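You operate a simulated robot arm through the tools that you are given. There is no shell and no other tool.

You run a simulated two-armed robot. Do the job below in one go: nothing can be reset, and whatever is moved stays where it is left.

## Task
Plug position 07's four parked plugs into the sockets of their colours.

Only the result counts: the job must be done as asked and must still hold three seconds after the hand-in. Knocking over, shifting, dropping, spilling or breaking anything else fails it.

## Robot
Two 7-joint arms with two-finger parallel grippers on one trunk that stands fixed in place. Base frame: the origin is at the foot of the trunk, x ahead of it, y to its left, z up. Readings come in m, degrees, newtons and seconds.
The left shoulder is at [0.05, 0.165, 0.905], the right one opposite. With the tool pointing down near the work surface each hand reaches from about 0.24 to 0.7 m from the base axis, measured 20 degrees to its own side. Payload 3.91 kg a hand.
The tool frame of a hand sits at the grasp point between the pads (the TCP): z along the fingers, y along the line on which they close. The tips reach 0.03 m beyond it. The gripper opens to 0.11 m. The fingers are 0.02 m wide and 0.01 m thick; the gripper's body (0.048 by 0.112 m) begins 0.055 m behind the TCP.
Orientation is told as [roll, pitch, yaw] about the base's x, y, z axes, in that order, counted from this pose: with the fingers straight down and closing along the base's y, the tool's x points along the base's -x, its y along +y and its z along -z.

## Interface
- The arms move only by the tool arm_command. It takes "left_targets", "right_targets" or both (then of equal length, played together; a hand with none holds still); each is a list of rows, each a list of 7 numbers: the shift along the tool's x, y, z in cm, then the turn, a rotation vector about the tool's x, y, z in rad, then the gripper command, from -1 (fully open) to 1 (shut), values between in proportion. In form: [[x, y, z, wx, wy, wz, jaw], ...]. A call has 1 to 20 rows; each row shifts and turns the commanded pose from where the row before left it, along the tool's axes as they then stand. Rows are played at 5 a second. More than 0.05 m and 8.6 degrees between two rows, or a gripper value outside its range, and nothing of the call is played. A pose out of reach is approached as far as the arm can. The call stops where the force on the tool passes 90 N (or 10 N more than at its start, if that is more) or the arm is blocked; 0.2 s more then pass. The fingers move at their own pace (about 0.045 m/s each) and stop on an object; they squeeze with about 24 N. The grip force told is the motor's: it shows also when the fingers shut on nothing. Time passes only in rows, and 0.2 s behind the last, so rows that do not move let the fingers close. The reply holds the time, the measured pose of the TCP, the force on the tool along the base axes, the opening and the grip force, in the units named above and with some noise, with the torque about the TCP (base axes, N m) and any sound that the robot's microphone picked up.
- Cameras (640 x 400 px; columns grow to the right, rows downward): "scene" is now at [0.1165, -0.0291, 1.1235]; the picture's right is [-0.30, -0.95, 0.00], its down [-0.07, 0.02, -1.00] and it looks along [0.95, -0.30, -0.08] (base axes); focal length 214 px, centre (320, 200). "left" rides on the left gripper at [0.072, -0.017, -0.103] in its tool frame; the picture's right is [0.23, 0.97, 0.00], its down [-0.76, 0.18, -0.62] and it looks along [-0.61, 0.14, 0.78] (tool axes); focal length 222 px, centre (320, 200). "right" rides on the right gripper at [0.072, 0.017, -0.103] in its tool frame; the picture's right is [-0.23, 0.97, 0.00], its down [-0.76, -0.18, -0.62] and it looks along [-0.61, -0.14, 0.78] (tool axes); focal length 222 px, centre (320, 200). There is no depth. A picture from a camera that has moved, and an enlarged one, comes with that camera's place and axes in the base frame and with its lens.
- grab_frame(camera): a new picture of that camera. It takes no simulated time.
- raise_lower(by): slides the trunk up (or, below 0, down) by that many m; the arms and the scene camera ride with it, the base frame stays. It gives what a move gives, with no picture.
- turn_head(pan, tilt): turns the head with the scene camera to pan (to the left, within 80 degrees either way) and tilt (down, from -29 to 69), counted from straight ahead of the robot. It gives what a move gives.
- enlarge(camera, box): a new picture of the part [left, top, right, bottom] of that camera's present view, enlarged. It takes no simulated time.
- sign_off(): hands the job in; it is judged then, once.

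Places have to be worked out from the pictures, the camera data and where the tool is seen. Open the grippers and draw the arms clear of the work before you hand the job in, unless the task says otherwise.

The tools are called after "Request:" as name(argument=value, ...) on one line, values as JSON. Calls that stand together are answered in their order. arm_command: Moves the arms, as the interface text tells. Its arguments: {"type":"object","properties":{"left_targets":{"type":"array","items":{"type":"array","items":{"type":"number"}}},"right_targets":{"type":"array","items":{"type":"array","items":{"type":"number"}}}},"required":[]} The other tools are called the same way: raise_lower (by) slides the trunk up or down; turn_head (pan, tilt) turns the head that bears the scene camera; grab_frame (camera) takes a picture; enlarge (camera, box) takes an enlarged picture of a part of a camera's view; sign_off () hands the job in.

At the start:

```text
clock: 0.0
left_tcp_pos: [0.3517, -0.0079, 1.139]
left_tcp_rot: [0.0, -0.2, 0.1]
left_contact_force: [0.8, 0.1, 0.5]
left_wrist_torque: [0.02, 0.03, 0.0]
left_width: 0.1099
left_grasp_force: 0.1
right_tcp_pos: [0.4113, -0.3484, 1.0478]
right_tcp_rot: [0.1, 0.0, -0.1]
right_contact_force: [-0.3, -0.1, 0.6]
right_wrist_torque: [-0.02, -0.01, 0.04]
right_width: 0.1102
right_grasp_force: 0.0
trunk travel left (down, up): [-0.125, 0.378]
head pan, tilt: [-17.6, 4.4]
```

scene: 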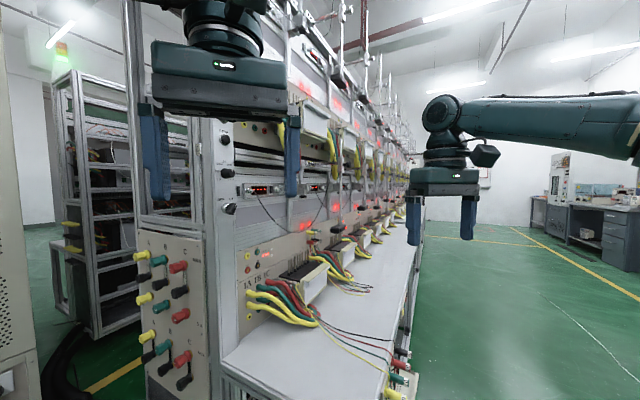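
right: 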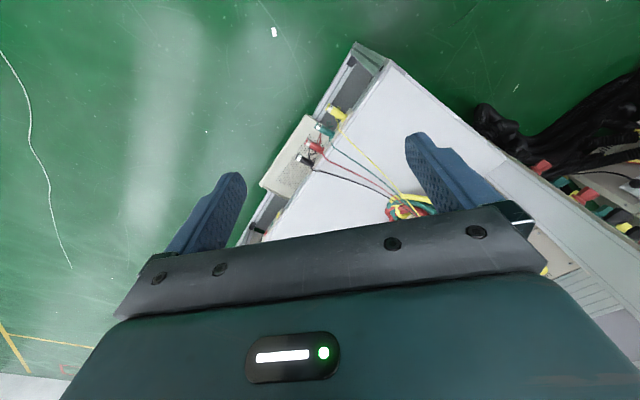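
left: 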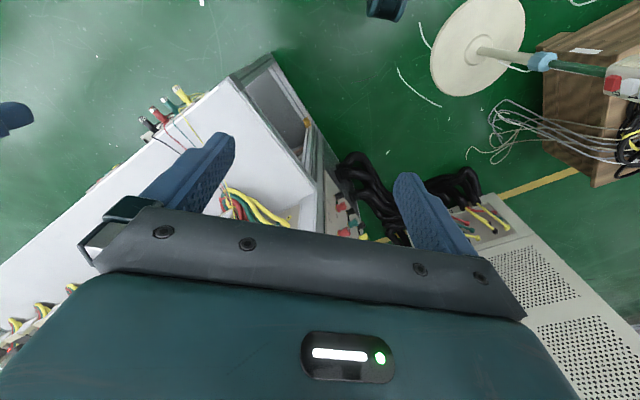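

The first pictures show a long bench with instrument positions, and parked plugs on its front edge. I enlarge several areas to find the "07" label and the sockets.

Request:
enlarge(camera="scene", box=[220, 220, 440, 400])

Request:
enlarge(camera="scene", box=[120, 220, 320, 400])

Request:
enlarge(camera="right", box=[220, 30, 460, 240])

Request:
enlarge(camera="left", box=[60, 50, 360, 250])

```text
2.22 times, centred on (330, 310) of scene
camera zoom: at [0.1165, -0.0291, 1.1235], right [-0.3, -0.95, 0.0], down [-0.07, 0.02, -1.0], along [0.95, -0.3, -0.08], focal length 477 px, centre (298, -44)
```

zoom: 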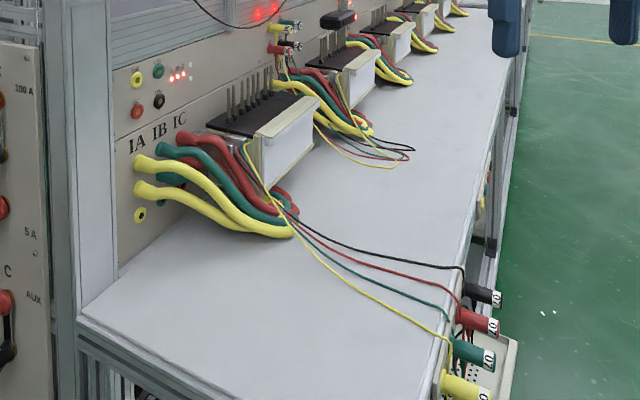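

```text
2.22 times, centred on (220, 310) of scene
camera zoom: at [0.1165, -0.0291, 1.1235], right [-0.3, -0.95, 0.0], down [-0.07, 0.02, -1.0], along [0.95, -0.3, -0.08], focal length 477 px, centre (542, -44)
```

zoom: 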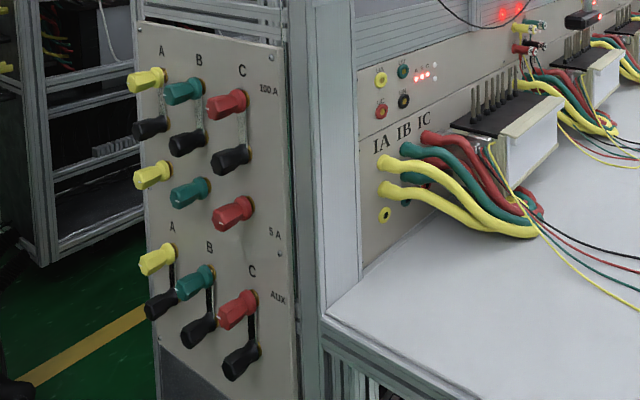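

```text
1.90 times, centred on (340, 135) of right
camera zoom: at [0.3402, -0.3318, 1.1507], right [0.23, 0.97, 0.0], down [0.76, -0.18, 0.62], along [0.61, -0.14, -0.78], focal length 423 px, centre (282, 324)
```

zoom: 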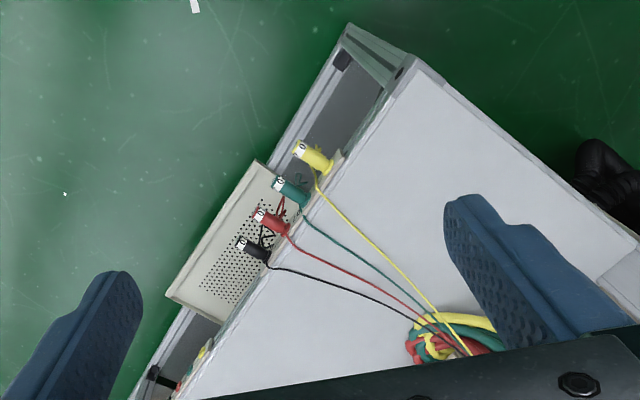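

```text
2.00 times, centred on (210, 150) of left
camera zoom: at [0.2804, -0.025, 1.2416], right [-0.23, 0.97, 0.0], down [0.76, 0.18, 0.62], along [0.61, 0.14, -0.78], focal length 444 px, centre (540, 300)
```

zoom: 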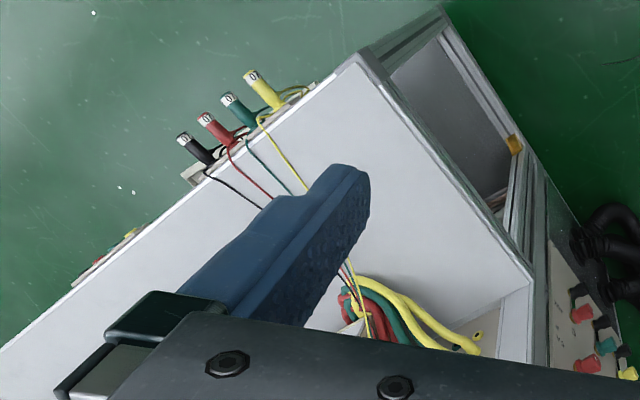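

The four plugs with "07" tags hang on the near right bench edge, and four small coloured sockets sit on the nearest panel. I look closer at both.

Request:
enlarge(camera="scene", box=[230, 230, 310, 280])

Request:
enlarge(camera="scene", box=[360, 330, 440, 400])

Request:
enlarge(camera="scene", box=[290, 215, 400, 284])

Request:
enlarge(camera="right", box=[290, 90, 370, 150])

```text
8.00 times, centred on (270, 255) of scene
camera zoom: at [0.1165, -0.0291, 1.1235], right [-0.3, -0.95, 0.0], down [-0.07, 0.02, -1.0], along [0.95, -0.3, -0.08], focal length 1716 px, centre (720, -240)
```

zoom: 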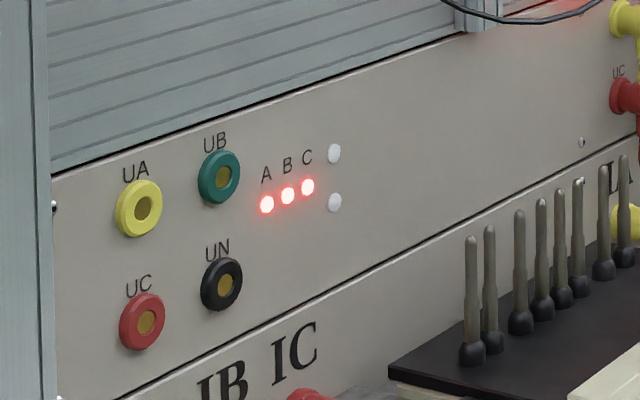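

```text
5.71 times, centred on (400, 365) of scene
camera zoom: at [0.1165, -0.0291, 1.1235], right [-0.3, -0.95, 0.0], down [-0.07, 0.02, -1.0], along [0.95, -0.3, -0.08], focal length 1226 px, centre (-137, -743)
```

zoom: 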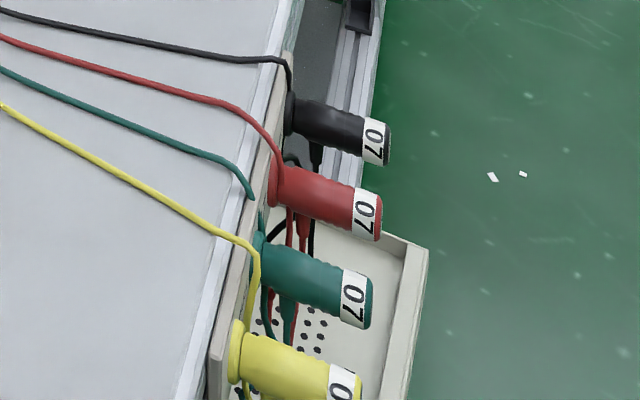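

```text
5.80 times, centred on (345, 250) of scene
camera zoom: at [0.1165, -0.0291, 1.1235], right [-0.3, -0.95, 0.0], down [-0.07, 0.02, -1.0], along [0.95, -0.3, -0.08], focal length 1243 px, centre (175, -87)
```

zoom: 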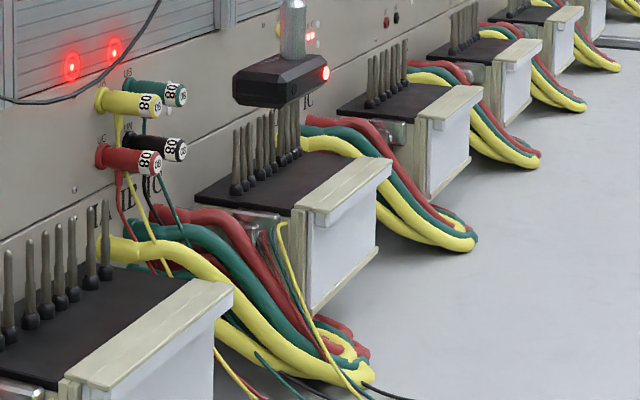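

```text
6.67 times, centred on (330, 120) of right
camera zoom: at [0.3402, -0.3318, 1.1507], right [0.23, 0.97, 0.0], down [0.76, -0.18, 0.62], along [0.61, -0.14, -0.78], focal length 1481 px, centre (253, 733)
```

zoom: 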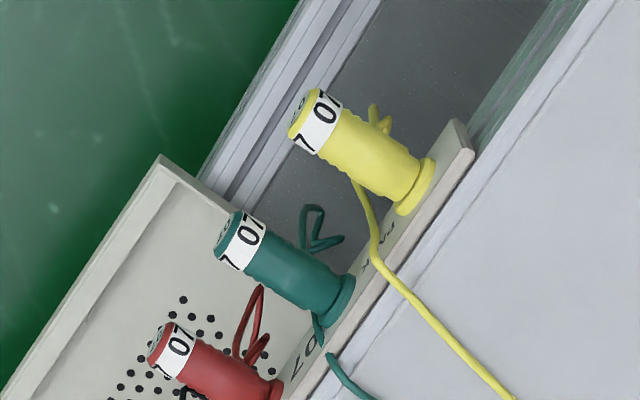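

The plugs carry "07" tags in a PARK strip on the bench's front edge; the sockets UA/UB/UC/UN are on the nearest panel. I turn the head toward the plugs and sockets for better views.

Request:
turn_head(pan=-30, tilt=40)

Request:
grab_frame(camera="scene")

```text
clock: 1.0
left_tcp_pos: [0.3532, -0.007, 1.1382]
left_tcp_rot: [-0.1, -0.1, 0.1]
left_contact_force: [0.0, 0.0, 0.2]
left_wrist_torque: [0.02, 0.0, -0.01]
left_width: 0.1098
left_grasp_force: 0.1
right_tcp_pos: [0.4113, -0.3491, 1.0477]
right_tcp_rot: [0.0, -0.1, 0.0]
right_contact_force: [1.0, -0.4, -0.1]
right_wrist_torque: [0.04, -0.05, -0.02]
right_width: 0.1099
right_grasp_force: 0.0
trunk travel left (down, up): [-0.125, 0.378]
head pan, tilt: [-30.0, 40.0]
```

```text
taken
camera scene: at [0.1028, -0.0439, 1.0669], right [-0.5, -0.87, 0.0], down [-0.56, 0.32, -0.77], along [0.66, -0.38, -0.64], focal length 214 px, centre (320, 200)
```

scene: 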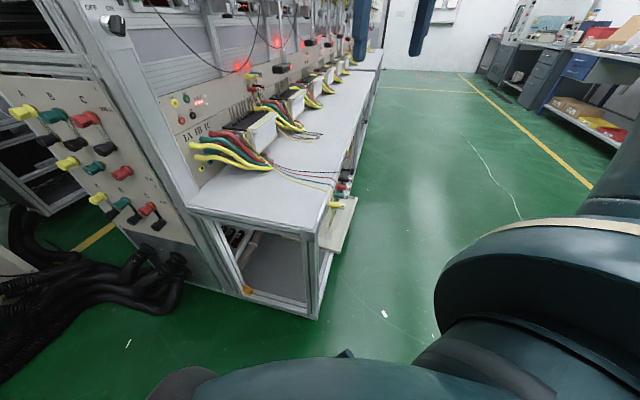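

The whole bench end is now in view, with plugs near (337,190). I enlarge plugs and panel to measure them from this second viewpoint.

Request:
enlarge(camera="scene", box=[300, 160, 380, 210])

Request:
enlarge(camera="scene", box=[160, 80, 240, 130])

Request:
enlarge(camera="scene", box=[180, 70, 360, 190])

Request:
enlarge(camera="scene", box=[250, 160, 400, 260])

```text
8.00 times, centred on (340, 185) of scene
camera zoom: at [0.1028, -0.0439, 1.0669], right [-0.5, -0.87, 0.0], down [-0.56, 0.32, -0.77], along [0.66, -0.38, -0.64], focal length 1716 px, centre (160, 320)
```

zoom: 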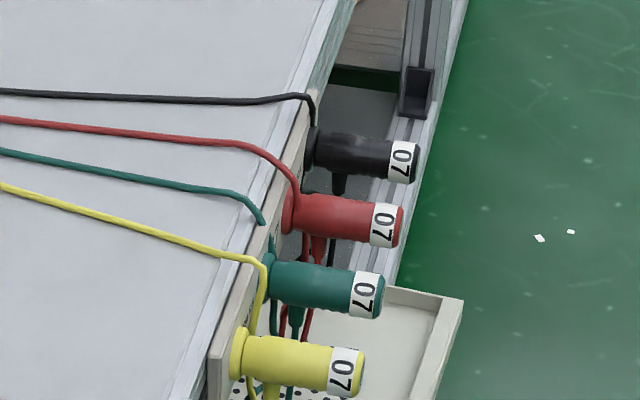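

```text
8.00 times, centred on (200, 105) of scene
camera zoom: at [0.1028, -0.0439, 1.0669], right [-0.5, -0.87, 0.0], down [-0.56, 0.32, -0.77], along [0.66, -0.38, -0.64], focal length 1716 px, centre (1280, 960)
```

zoom: 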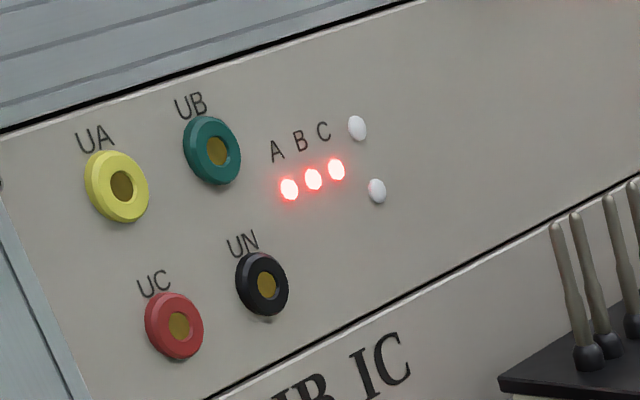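

```text
3.33 times, centred on (270, 130) of scene
camera zoom: at [0.1028, -0.0439, 1.0669], right [-0.5, -0.87, 0.0], down [-0.56, 0.32, -0.77], along [0.66, -0.38, -0.64], focal length 715 px, centre (487, 433)
```

zoom: 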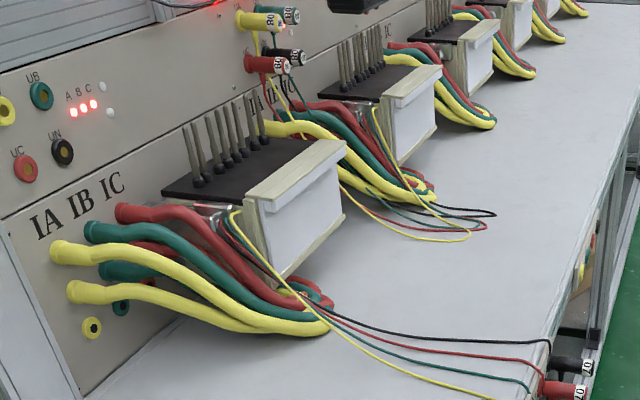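

```text
4.00 times, centred on (325, 210) of scene
camera zoom: at [0.1028, -0.0439, 1.0669], right [-0.5, -0.87, 0.0], down [-0.56, 0.32, -0.77], along [0.66, -0.38, -0.64], focal length 858 px, centre (300, 160)
```

zoom: 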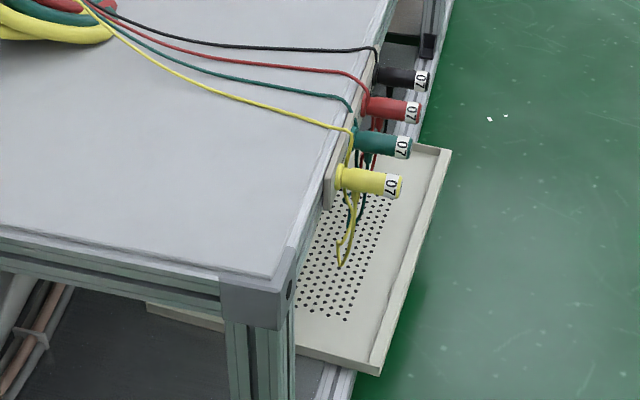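

Plugs: about 48 mm apart along (0.71,-0.71), axes along (0.71,0.71), tips near z 0.63, cord strain relief pointing down. I look closer at the frame post beside the panel and the parked plugs' surroundings.

Request:
enlarge(camera="scene", box=[140, 70, 220, 220])

Request:
turn_head(pan=-8, tilt=25)

Request:
grab_frame(camera="scene")

```text
2.67 times, centred on (180, 145) of scene
camera zoom: at [0.1028, -0.0439, 1.0669], right [-0.5, -0.87, 0.0], down [-0.56, 0.32, -0.77], along [0.66, -0.38, -0.64], focal length 572 px, centre (693, 347)
```

zoom: 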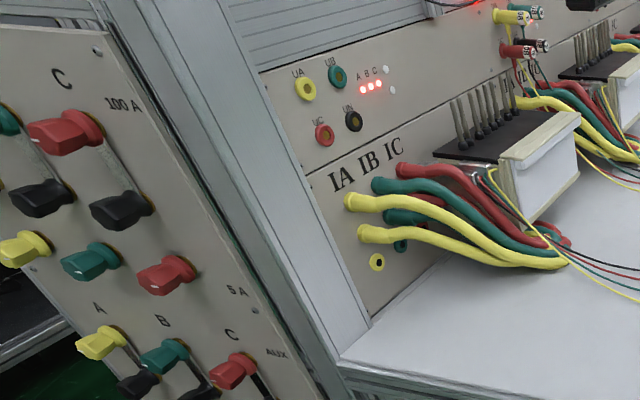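

```text
clock: 1.9
left_tcp_pos: [0.352, -0.0075, 1.1375]
left_tcp_rot: [-0.2, -0.1, 0.1]
left_contact_force: [0.0, 0.4, -1.0]
left_wrist_torque: [-0.01, 0.0, -0.01]
left_width: 0.1099
left_grasp_force: 0.0
right_tcp_pos: [0.4117, -0.348, 1.048]
right_tcp_rot: [0.0, 0.0, 0.0]
right_contact_force: [-0.3, 0.1, 0.9]
right_wrist_torque: [-0.01, 0.01, 0.01]
right_width: 0.1099
right_grasp_force: 0.1
trunk travel left (down, up): [-0.125, 0.378]
head pan, tilt: [-8.0, 25.0]
```

```text
taken
camera scene: at [0.1203, -0.0142, 1.0901], right [-0.14, -0.99, 0.0], down [-0.42, 0.06, -0.91], along [0.9, -0.13, -0.42], focal length 214 px, centre (320, 200)
```

scene: 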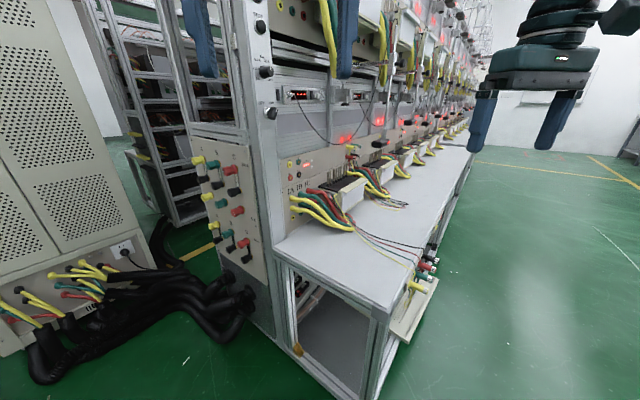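

The post's front face is about flush with panel 07, and the plan is clear: tilt the right hand ~30° below horizontal along (0.71,0.71), closing along the bench direction. I move the left arm aside and rotate the right hand in place.

Request:
arm_command(left_targets=[[0, 5, 0, 0, 0, 0, -1], [0, 5, 0, 0, 0, 0, -1], [0, 5, 0, 0, 0, 0, -1], [0, 0, 0, 0, 0, 0, -1], [0, 0, 0, 0, 0, 0, -1], [0, 0, 0, 0, 0, 0, -1], [0, 0, 0, 0, 0, 0, -1], [0, 0, 0, 0, 0, 0, -1], [0, 0, 0, 0, 0, 0, -1], [0, 0, 0, 0, 0, 0, -1], [0, 0, 0, 0, 0, 0, -1], [0, 0, 0, 0, 0, 0, -1], [0, 0, 0, 0, 0, 0, -1], [0, 0, 0, 0, 0, 0, -1]], right_targets=[[0, 0, 0, 0, 0, -0.1309, 0.273], [0, 0, 0, 0, 0, -0.1309, 0.273], [0, 0, 0, 0, 0, -0.1309, 0.273], [0, 0, 0, 0, 0, -0.1309, 0.273], [0, 0, 0, 0, 0, -0.1309, 0.273], [0, 0, 0, 0, 0, -0.1309, 0.273], [0, 0, 0, 0, -0.1309, 0, 0.273], [0, 0, 0, 0, -0.1309, 0, 0.273], [0, 0, 0, 0, -0.1309, 0, 0.273], [0, 0, 0, 0, -0.1309, 0, 0.273], [0, 0, 0, 0, -0.1309, 0, 0.273], [0, 0, 0, 0, -0.1309, 0, 0.273], [0, 0, 0, 0, -0.1309, 0, 0.273], [0, 0, 0, 0, -0.1309, 0, 0.273]])

Request:
grab_frame(camera="right")

Request:
grab_frame(camera="scene")

```text
clock: 4.9
left_tcp_pos: [0.3518, 0.1408, 1.1373]
left_tcp_rot: [-0.1, -0.1, 0.1]
left_contact_force: [-0.2, 0.6, -0.4]
left_wrist_torque: [0.02, 0.03, 0.02]
left_width: 0.1101
left_grasp_force: 0.1
right_tcp_pos: [0.4112, -0.3484, 1.0481]
right_tcp_rot: [0.0, -60.2, 45.1]
right_contact_force: [-0.1, 0.6, -0.2]
right_wrist_torque: [-0.01, -0.01, -0.02]
right_width: 0.0398
right_grasp_force: 0.2
trunk travel left (down, up): [-0.125, 0.378]
head pan, tilt: [-8.0, 25.0]
```

```text
taken
camera right: at [0.312, -0.4258, 1.0359], right [-0.61, 0.77, 0.2], down [0.01, -0.24, 0.97], along [0.79, 0.59, 0.14], focal length 222 px, centre (320, 200)
```

right: 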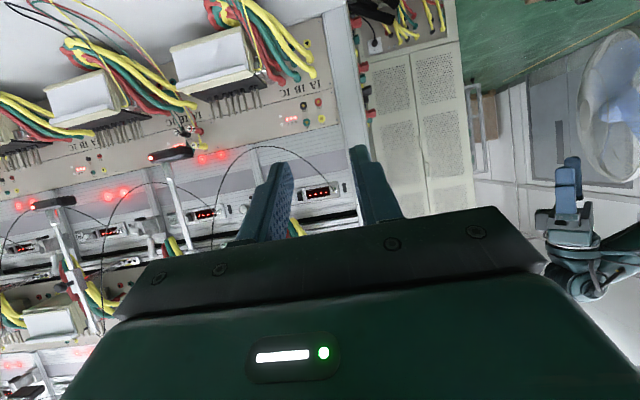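

```text
taken
camera scene: at [0.1204, -0.0142, 1.0901], right [-0.14, -0.99, 0.0], down [-0.42, 0.06, -0.91], along [0.9, -0.13, -0.42], focal length 214 px, centre (320, 200)
```

scene: 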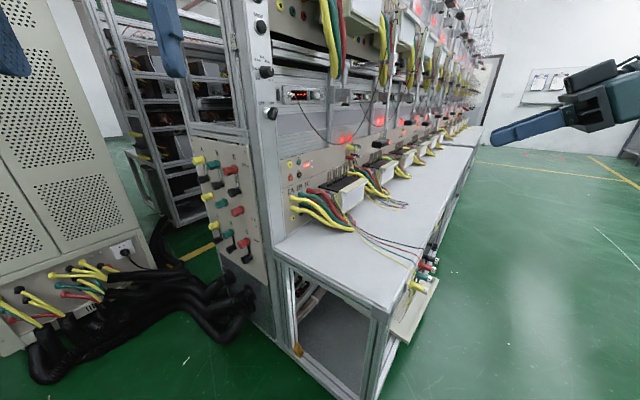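

The hand now points along the plug axes and its camera (upside-down) sees panel 07. I enlarge that area to triangulate the sockets.

Request:
enlarge(camera="right", box=[270, 80, 350, 130])

Request:
enlarge(camera="scene", box=[270, 145, 350, 195])

Request:
enlarge(camera="scene", box=[390, 230, 470, 300])

```text
8.00 times, centred on (310, 105) of right
camera zoom: at [0.312, -0.4258, 1.0359], right [-0.61, 0.77, 0.2], down [0.01, -0.24, 0.97], along [0.79, 0.59, 0.14], focal length 1777 px, centre (400, 960)
```

zoom: 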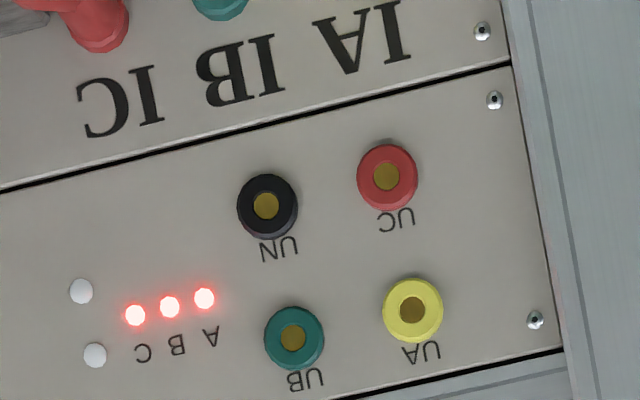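

```text
8.00 times, centred on (310, 170) of scene
camera zoom: at [0.1204, -0.0142, 1.0901], right [-0.14, -0.99, 0.0], down [-0.42, 0.06, -0.91], along [0.9, -0.13, -0.42], focal length 1716 px, centre (400, 440)
```

zoom: 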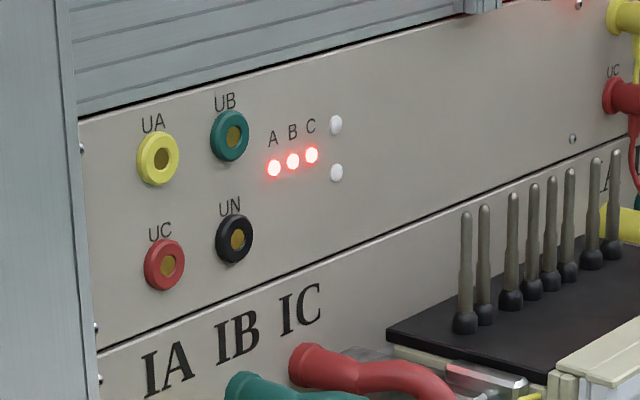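

```text
5.71 times, centred on (430, 265) of scene
camera zoom: at [0.1204, -0.0142, 1.0901], right [-0.14, -0.99, 0.0], down [-0.42, 0.06, -0.91], along [0.9, -0.13, -0.42], focal length 1226 px, centre (-309, -171)
```

zoom: 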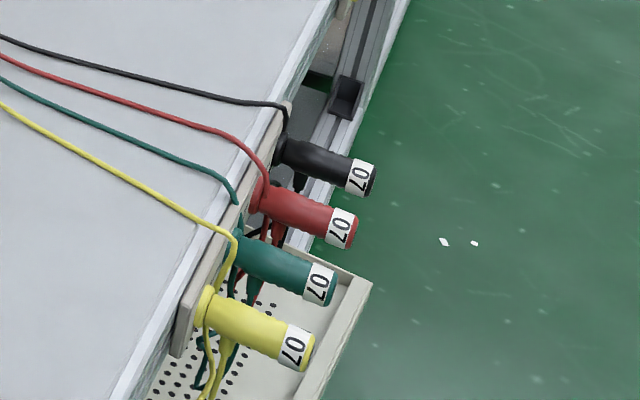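

Triangulation gives UA (0.786,-0.012,0.904), UB (0.816,-0.042,0.904), UC (0.786,-0.012,0.860), UN (0.816,-0.042,0.860). Next I bring the right hand to a viewing pose in front of the parked plugs, outside the bench edge.

Request:
arm_command(right_targets=[[3.336, -2.079, 1.183, 0, 0, 0, 0.273], [3.336, -2.079, 1.183, 0, 0, 0, 0.273], [3.336, -2.079, 1.183, 0, 0, 0, 0.273], [3.336, -2.079, 1.183, 0, 0, 0, 0.273], [3.336, -2.079, 1.183, 0, 0, 0, 0.273], [3.336, -2.079, 1.183, 0, 0, 0, 0.273], [3.336, -2.079, 1.183, 0, 0, 0, 0.273], [3.336, -2.079, 1.183, 0, 0, 0, 0.273], [3.336, -2.079, 1.183, 0, 0, 0, 0.273], [3.336, -2.079, 1.183, 0, 0, 0, 0.273], [0, 0, 0, 0, 0, 0, 0.273]])

Request:
grab_frame(camera="right")

Request:
turn_head(pan=-38, tilt=38)

Request:
grab_frame(camera="scene")

```text
clock: 7.3
left_tcp_pos: [0.3518, 0.1413, 1.1377]
left_tcp_rot: [-0.1, -0.1, 0.1]
left_contact_force: [1.0, 0.1, -0.3]
left_wrist_torque: [-0.01, -0.04, 0.02]
left_width: 0.1102
left_grasp_force: 0.0
right_tcp_pos: [0.5136, -0.5416, 0.6998]
right_tcp_rot: [0.1, -59.9, 45.0]
right_contact_force: [0.0, 0.1, -0.3]
right_wrist_torque: [0.0, -0.01, -0.05]
right_width: 0.0396
right_grasp_force: 0.0
trunk travel left (down, up): [-0.125, 0.378]
head pan, tilt: [-8.0, 25.0]
```

```text
taken
camera right: at [0.4141, -0.6177, 0.6875], right [-0.61, 0.77, 0.2], down [0.01, -0.24, 0.97], along [0.79, 0.59, 0.14], focal length 222 px, centre (320, 200)
```

right: 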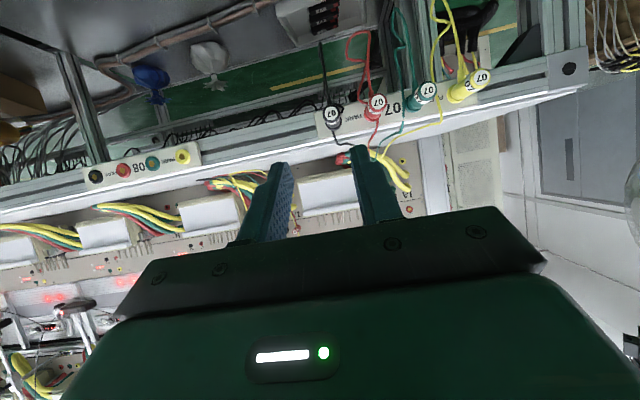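

```text
clock: 8.2
left_tcp_pos: [0.3521, 0.1426, 1.138]
left_tcp_rot: [-0.1, -0.1, 0.1]
left_contact_force: [0.8, 0.1, 0.0]
left_wrist_torque: [-0.03, 0.0, -0.01]
left_width: 0.1102
left_grasp_force: 0.1
right_tcp_pos: [0.5124, -0.5406, 0.6994]
right_tcp_rot: [0.0, -60.0, 45.0]
right_contact_force: [-0.7, 0.5, 0.8]
right_wrist_torque: [0.01, 0.01, -0.02]
right_width: 0.04
right_grasp_force: 0.1
trunk travel left (down, up): [-0.125, 0.378]
head pan, tilt: [-38.0, 38.0]
```

```text
taken
camera scene: at [0.0972, -0.0545, 1.0698], right [-0.61, -0.79, 0.0], down [-0.49, 0.38, -0.79], along [0.62, -0.48, -0.62], focal length 214 px, centre (320, 200)
```

scene: 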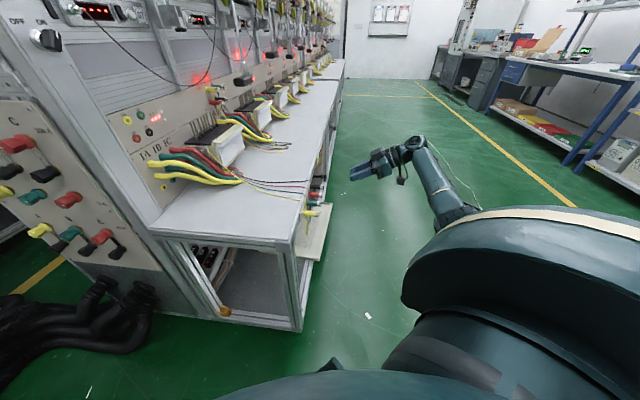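

The wrist camera sees all four plugs end-on. I enlarge them to triangulate against the scene views.

Request:
enlarge(camera="right", box=[310, 60, 490, 160])

Request:
enlarge(camera="scene", box=[270, 150, 430, 250])

Request:
enlarge(camera="scene", box=[290, 170, 350, 220])

```text
3.56 times, centred on (400, 110) of right
camera zoom: at [0.4138, -0.6177, 0.688], right [-0.61, 0.77, 0.2], down [0.01, -0.24, 0.97], along [0.79, 0.59, 0.14], focal length 790 px, centre (36, 520)
```

zoom: 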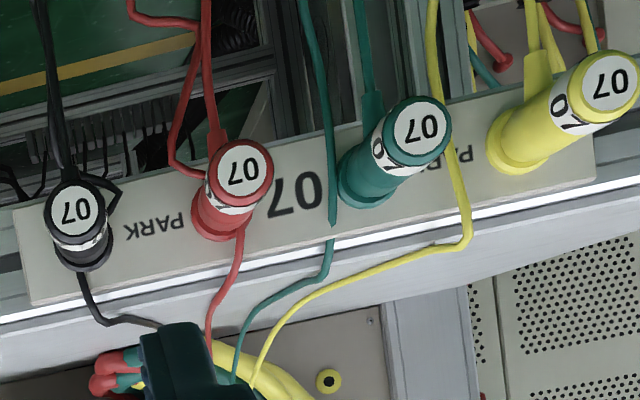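

```text
4.00 times, centred on (350, 200) of scene
camera zoom: at [0.0972, -0.0545, 1.0698], right [-0.61, -0.79, 0.0], down [-0.49, 0.38, -0.79], along [0.62, -0.48, -0.62], focal length 858 px, centre (200, 200)
```

zoom: 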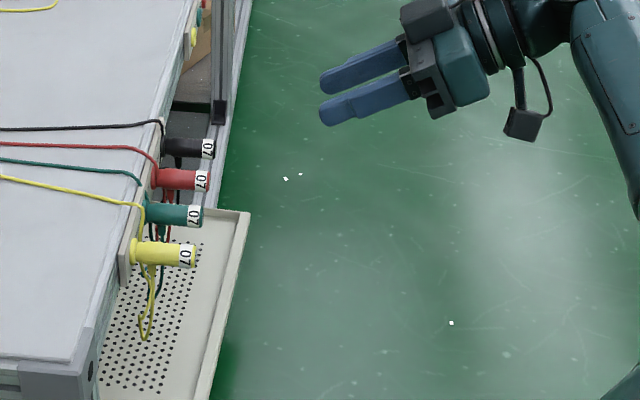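

```text
8.00 times, centred on (320, 195) of scene
camera zoom: at [0.0972, -0.0545, 1.0698], right [-0.61, -0.79, 0.0], down [-0.49, 0.38, -0.79], along [0.62, -0.48, -0.62], focal length 1716 px, centre (320, 240)
```

zoom: 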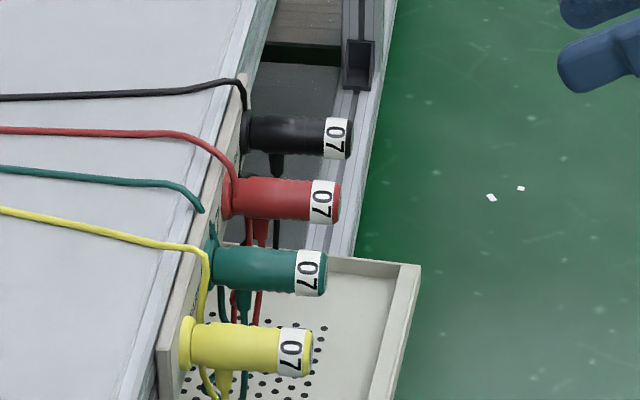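

Wrist and scene views agree: tips at Y(0.485,-0.354), G(0.519,-0.386), R(0.552,-0.420), B(0.586,-0.453), all z≈0.634. I move the hand to just in front of the black plug and check alignment.

Request:
arm_command(right_targets=[[0.5525, 0.27, 2.3325, 0, 0, 0, 0.345], [0.5525, 0.27, 2.3325, 0, 0, 0, 0.345], [0.5525, 0.27, 2.3325, 0, 0, 0, 0.345], [0.5525, 0.27, 2.3325, 0, 0, 0, 0.345], [0, 0, 0, 0, 0, 0, 0.345]])

Request:
grab_frame(camera="right")

Request:
enlarge(camera="scene", box=[280, 150, 380, 220])

Request:
enlarge(camera="right", box=[220, 60, 420, 200])

```text
clock: 9.4
left_tcp_pos: [0.353, 0.1417, 1.1382]
left_tcp_rot: [-0.1, 0.0, 0.2]
left_contact_force: [-0.3, -0.3, 0.1]
left_wrist_torque: [-0.03, 0.02, 0.03]
left_width: 0.11
left_grasp_force: 0.0
right_tcp_pos: [0.5553, -0.4831, 0.634]
right_tcp_rot: [0.0, -60.0, 44.9]
right_contact_force: [0.3, -0.7, -0.5]
right_wrist_torque: [0.01, -0.02, 0.02]
right_width: 0.0358
right_grasp_force: 0.0
trunk travel left (down, up): [-0.125, 0.378]
head pan, tilt: [-38.0, 38.0]
```

```text
taken
camera right: at [0.4553, -0.5612, 0.6219], right [-0.61, 0.77, 0.2], down [0.01, -0.24, 0.97], along [0.79, 0.59, 0.14], focal length 222 px, centre (320, 200)
```

right: 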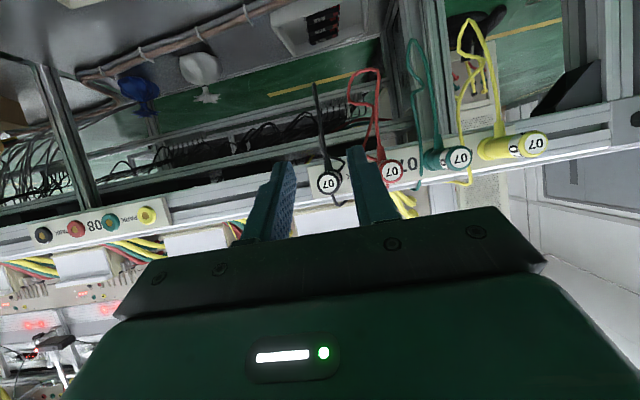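

```text
5.71 times, centred on (330, 185) of scene
camera zoom: at [0.0972, -0.0545, 1.0698], right [-0.62, -0.79, 0.0], down [-0.49, 0.38, -0.79], along [0.62, -0.48, -0.62], focal length 1226 px, centre (263, 286)
```

zoom: 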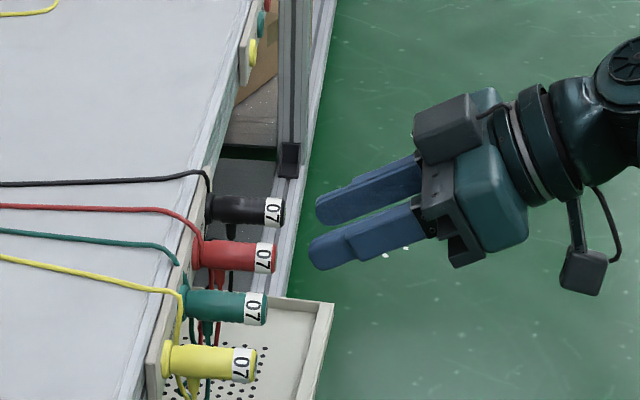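

```text
2.86 times, centred on (320, 130) of right
camera zoom: at [0.4553, -0.5612, 0.6219], right [-0.61, 0.77, 0.2], down [0.01, -0.24, 0.97], along [0.79, 0.59, 0.14], focal length 635 px, centre (320, 400)
```

zoom: 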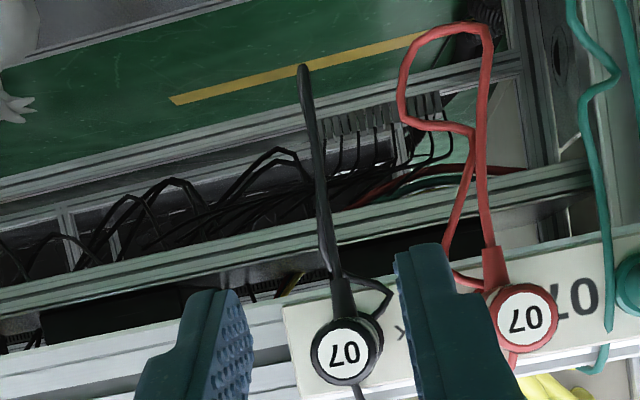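

Predicted and seen plug positions match within about 1 mm. I advance 54 mm along the plug axis with the jaws open 36 mm, then close on the black plug.

Request:
arm_command(right_targets=[[-0.9, 0, 1.56, 0, 0, 0, 0.345], [-0.9, 0, 1.56, 0, 0, 0, 0.345], [-0.9, 0, 1.56, 0, 0, 0, 0.345], [0, 0, 0, 0, 0, 0, 0.345]])

Request:
enlarge(camera="right", box=[220, 60, 420, 200])

Request:
enlarge(camera="scene", box=[280, 150, 380, 220])

```text
clock: 10.4
left_tcp_pos: [0.3523, 0.1412, 1.138]
left_tcp_rot: [-0.2, -0.1, 0.0]
left_contact_force: [-0.5, -0.2, -0.2]
left_wrist_torque: [0.0, -0.02, 0.01]
left_width: 0.11
left_grasp_force: 0.1
right_tcp_pos: [0.5925, -0.4461, 0.634]
right_tcp_rot: [0.0, -59.9, 45.0]
right_contact_force: [0.1, 0.2, -1.2]
right_wrist_torque: [0.0, 0.04, -0.01]
right_width: 0.0361
right_grasp_force: 0.0
trunk travel left (down, up): [-0.125, 0.378]
head pan, tilt: [-38.0, 38.0]
```

```text
2.86 times, centred on (320, 130) of right
camera zoom: at [0.4931, -0.523, 0.6223], right [-0.61, 0.77, 0.2], down [0.01, -0.24, 0.97], along [0.79, 0.59, 0.14], focal length 635 px, centre (320, 400)
```

zoom: 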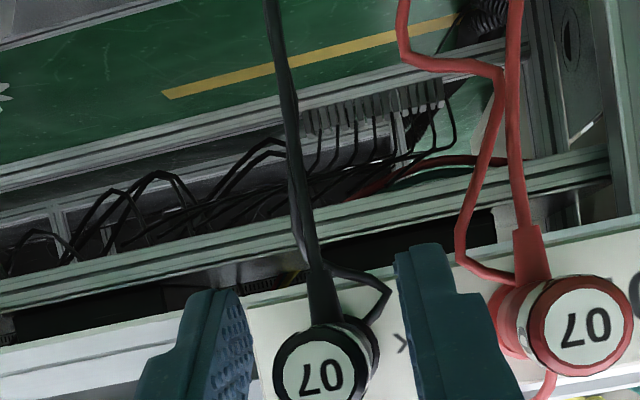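

```text
5.71 times, centred on (330, 185) of scene
camera zoom: at [0.0972, -0.0545, 1.0698], right [-0.62, -0.79, 0.0], down [-0.49, 0.38, -0.79], along [0.62, -0.48, -0.62], focal length 1226 px, centre (263, 286)
```

zoom: 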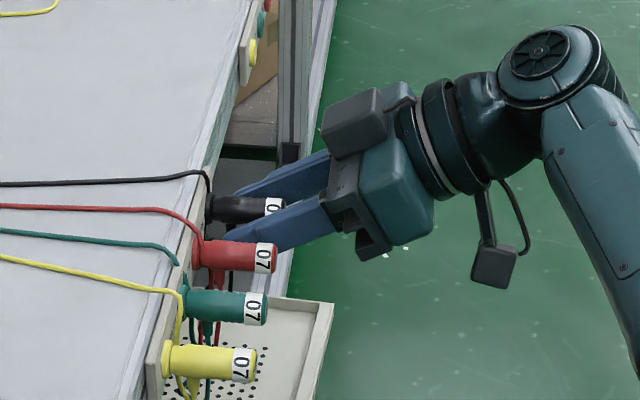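

The fingers straddle the black plug with no contact force. I close the gripper on it.

Request:
arm_command(right_targets=[[0, 0, 0, 0, 0, 0, 1], [0, 0, 0, 0, 0, 0, 1], [0, 0, 0, 0, 0, 0, 1], [0, 0, 0, 0, 0, 0, 1]])

Request:
enlarge(camera="right", box=[220, 100, 420, 220])

Request:
enlarge(camera="scene", box=[290, 160, 360, 210])

```text
clock: 11.4
left_tcp_pos: [0.3516, 0.143, 1.1381]
left_tcp_rot: [-0.1, -0.1, 0.1]
left_contact_force: [0.2, 0.1, 0.8]
left_wrist_torque: [0.01, 0.0, 0.02]
left_width: 0.1099
left_grasp_force: 0.0
right_tcp_pos: [0.5917, -0.4461, 0.6338]
right_tcp_rot: [0.2, -60.1, 44.9]
right_contact_force: [-6.2, 5.1, -0.5]
right_wrist_torque: [0.02, 0.02, -0.14]
right_width: 0.0165
right_grasp_force: 24.0
trunk travel left (down, up): [-0.125, 0.378]
head pan, tilt: [-38.0, 38.0]
```

```text
3.20 times, centred on (320, 160) of right
camera zoom: at [0.4928, -0.5228, 0.6224], right [-0.61, 0.77, 0.2], down [0.01, -0.24, 0.97], along [0.79, 0.59, 0.14], focal length 711 px, centre (320, 328)
```

zoom: 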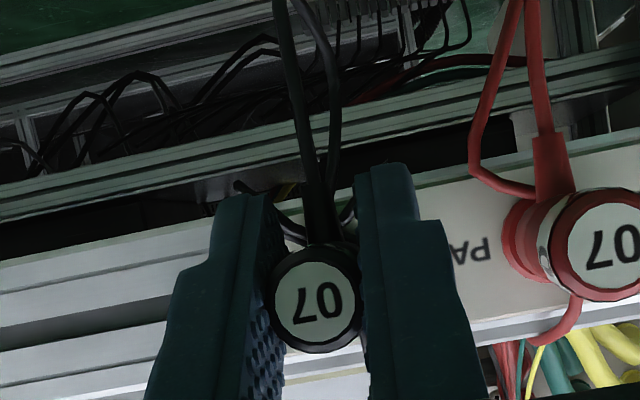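

```text
8.00 times, centred on (325, 185) of scene
camera zoom: at [0.0969, -0.0543, 1.0698], right [-0.62, -0.79, 0.0], down [-0.49, 0.38, -0.79], along [0.62, -0.49, -0.62], focal length 1716 px, centre (280, 320)
```

zoom: 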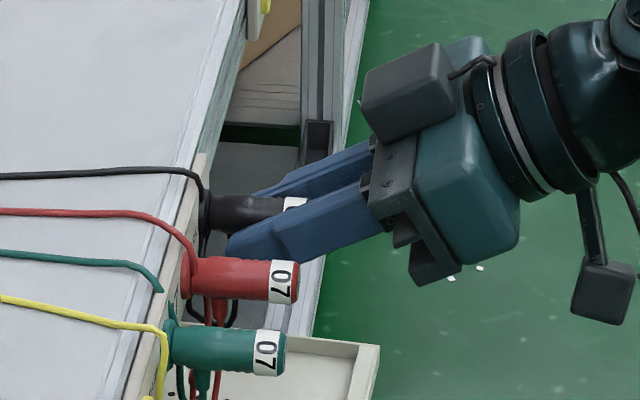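

The black plug is gripped (width 16.5 mm, 24 N). I pull it straight out along its axis by 4 cm and check.

Request:
arm_command(right_targets=[[0.5, 0, -0.866, 0, 0, 0, 1], [0.5, 0, -0.866, 0, 0, 0, 1], [0.5, 0, -0.866, 0, 0, 0, 1], [0.5, 0, -0.866, 0, 0, 0, 1], [0, 0, 0, 0, 0, 0, 1]])

Request:
enlarge(camera="right", box=[220, 100, 420, 220])

Request:
enlarge(camera="scene", box=[290, 160, 360, 210])

```text
clock: 12.6
left_tcp_pos: [0.3528, 0.1413, 1.1388]
left_tcp_rot: [-0.1, -0.1, 0.1]
left_contact_force: [0.4, 0.4, 0.1]
left_wrist_torque: [0.03, 0.01, 0.02]
left_width: 0.1099
left_grasp_force: 0.1
right_tcp_pos: [0.564, -0.4748, 0.6339]
right_tcp_rot: [0.0, -60.1, 44.9]
right_contact_force: [0.6, -0.4, -0.5]
right_wrist_torque: [0.01, 0.01, 0.01]
right_width: 0.0164
right_grasp_force: 24.2
trunk travel left (down, up): [-0.125, 0.378]
head pan, tilt: [-38.0, 38.0]
```

```text
3.20 times, centred on (320, 160) of right
camera zoom: at [0.4644, -0.5518, 0.6222], right [-0.61, 0.77, 0.2], down [0.01, -0.24, 0.97], along [0.79, 0.59, 0.14], focal length 711 px, centre (320, 328)
```

zoom: 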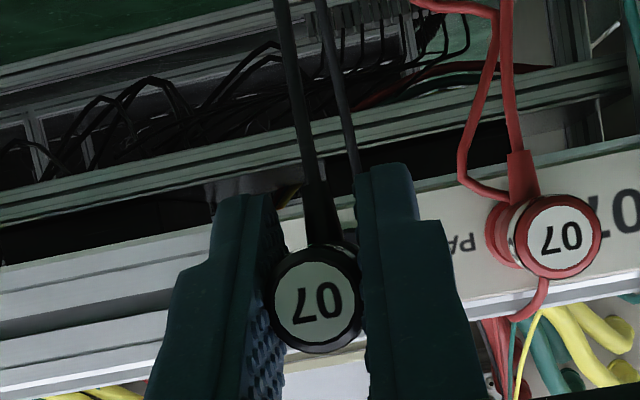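

```text
8.00 times, centred on (325, 185) of scene
camera zoom: at [0.0971, -0.0545, 1.0698], right [-0.62, -0.79, 0.0], down [-0.49, 0.38, -0.79], along [0.62, -0.48, -0.62], focal length 1716 px, centre (280, 320)
```

zoom: 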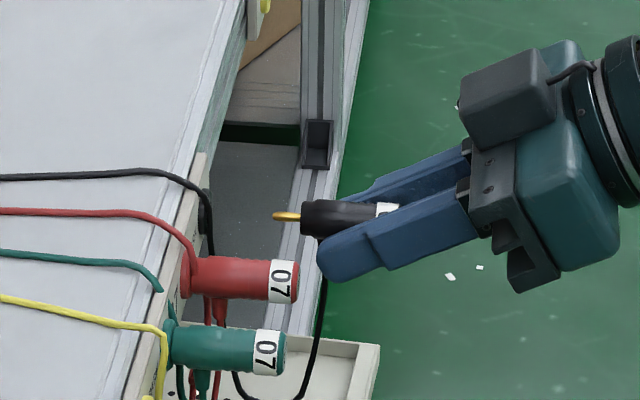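

The plug came out cleanly with its gold pin, and the collar stayed on the strip; the plug axis runs through the TCP. I lift it clear of the bench edge to z≈0.93.

Request:
arm_command(right_targets=[[1.0, 0, -1.732, 0, 0, 0, 1], [-3.248, 0, -1.875, 0, 0, 0, 1], [-3.248, 0, -1.875, 0, 0, 0, 1], [-3.248, 0, -1.875, 0, 0, 0, 1], [-3.248, 0, -1.875, 0, 0, 0, 1], [-3.248, 0, -1.875, 0, 0, 0, 1], [-3.248, 0, -1.875, 0, 0, 0, 1], [-3.248, 0, -1.875, 0, 0, 0, 1], [-3.248, 0, -1.875, 0, 0, 0, 1], [0, 0, 0, 0, 0, 0, 1]])

Request:
grab_frame(camera="right")

Request:
turn_head(pan=-15, tilt=22)

Request:
grab_frame(camera="scene")

```text
clock: 14.8
left_tcp_pos: [0.3524, 0.1418, 1.138]
left_tcp_rot: [-0.1, -0.2, 0.1]
left_contact_force: [-0.6, -0.1, 0.6]
left_wrist_torque: [-0.02, -0.03, 0.02]
left_width: 0.1101
left_grasp_force: 0.2
right_tcp_pos: [0.5508, -0.4892, 0.9349]
right_tcp_rot: [0.0, -59.9, 45.0]
right_contact_force: [-0.3, 0.1, 0.4]
right_wrist_torque: [-0.01, 0.0, -0.02]
right_width: 0.0162
right_grasp_force: 24.3
trunk travel left (down, up): [-0.125, 0.378]
head pan, tilt: [-38.0, 38.0]
```

```text
taken
camera right: at [0.4502, -0.5664, 0.923], right [-0.61, 0.77, 0.2], down [0.01, -0.24, 0.97], along [0.79, 0.59, 0.13], focal length 222 px, centre (320, 200)
```

right: 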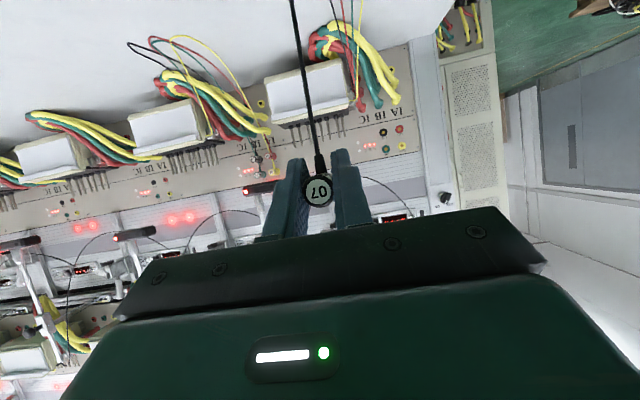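

```text
clock: 15.7
left_tcp_pos: [0.3524, 0.1415, 1.1382]
left_tcp_rot: [-0.1, -0.2, 0.1]
left_contact_force: [0.0, 0.2, 0.3]
left_wrist_torque: [0.03, 0.01, 0.01]
left_width: 0.1101
left_grasp_force: 0.1
right_tcp_pos: [0.55, -0.4901, 0.9356]
right_tcp_rot: [0.0, -60.0, 45.0]
right_contact_force: [-0.1, -0.5, -0.6]
right_wrist_torque: [0.0, -0.01, 0.0]
right_width: 0.0162
right_grasp_force: 24.1
trunk travel left (down, up): [-0.125, 0.378]
head pan, tilt: [-15.0, 22.0]
```

```text
taken
camera scene: at [0.1188, -0.0255, 1.0949], right [-0.26, -0.97, 0.0], down [-0.36, 0.1, -0.93], along [0.9, -0.24, -0.38], focal length 214 px, centre (320, 200)
```

scene: 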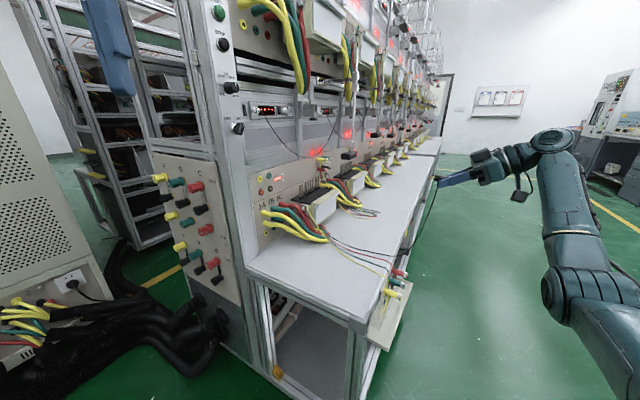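

The black plug is held clear; forces are near zero. I carry it over the bench toward socket UN, stopping about 13 cm short of the panel.

Request:
arm_command(right_targets=[[-1.88, 1.281, 3.256, 0, 0, 0, 1], [-1.88, 1.281, 3.256, 0, 0, 0, 1], [-1.88, 1.281, 3.256, 0, 0, 0, 1], [-1.88, 1.281, 3.256, 0, 0, 0, 1], [-1.88, 1.281, 3.256, 0, 0, 0, 1], [-1.88, 1.281, 3.256, 0, 0, 0, 1], [-1.88, 1.281, 3.256, 0, 0, 0, 1], [-1.88, 1.281, 3.256, 0, 0, 0, 1], [-1.88, 1.281, 3.256, 0, 0, 0, 1], [-1.88, 1.281, 3.256, 0, 0, 0, 1], [0, 0, 0, 0, 0, 0, 1], [0, 0, 0, 0, 0, 0, 1]])

Request:
grab_frame(camera="right")

Request:
grab_frame(camera="scene")

```text
clock: 18.3
left_tcp_pos: [0.3527, 0.1421, 1.1377]
left_tcp_rot: [-0.1, -0.1, 0.1]
left_contact_force: [-0.2, 0.4, 0.0]
left_wrist_torque: [0.01, 0.0, 0.02]
left_width: 0.1099
left_grasp_force: 0.1
right_tcp_pos: [0.7274, -0.1335, 0.9333]
right_tcp_rot: [0.1, -60.1, 45.1]
right_contact_force: [0.2, -0.8, 0.0]
right_wrist_torque: [0.01, -0.03, -0.01]
right_width: 0.0166
right_grasp_force: 23.9
trunk travel left (down, up): [-0.125, 0.378]
head pan, tilt: [-15.0, 22.0]
```

```text
taken
camera right: at [0.6268, -0.2099, 0.9218], right [-0.61, 0.77, 0.2], down [0.01, -0.24, 0.97], along [0.79, 0.59, 0.14], focal length 222 px, centre (320, 200)
```

right: 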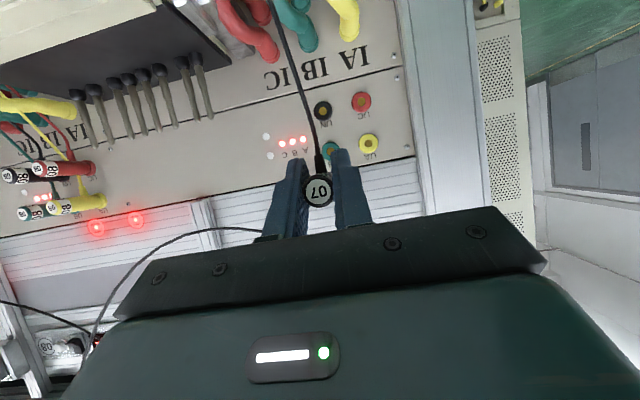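

```text
taken
camera scene: at [0.1188, -0.0254, 1.095], right [-0.26, -0.97, 0.0], down [-0.36, 0.1, -0.93], along [0.9, -0.24, -0.37], focal length 214 px, centre (320, 200)
```

scene: 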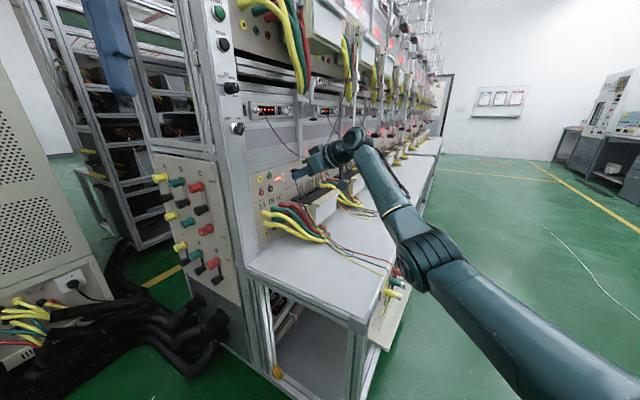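

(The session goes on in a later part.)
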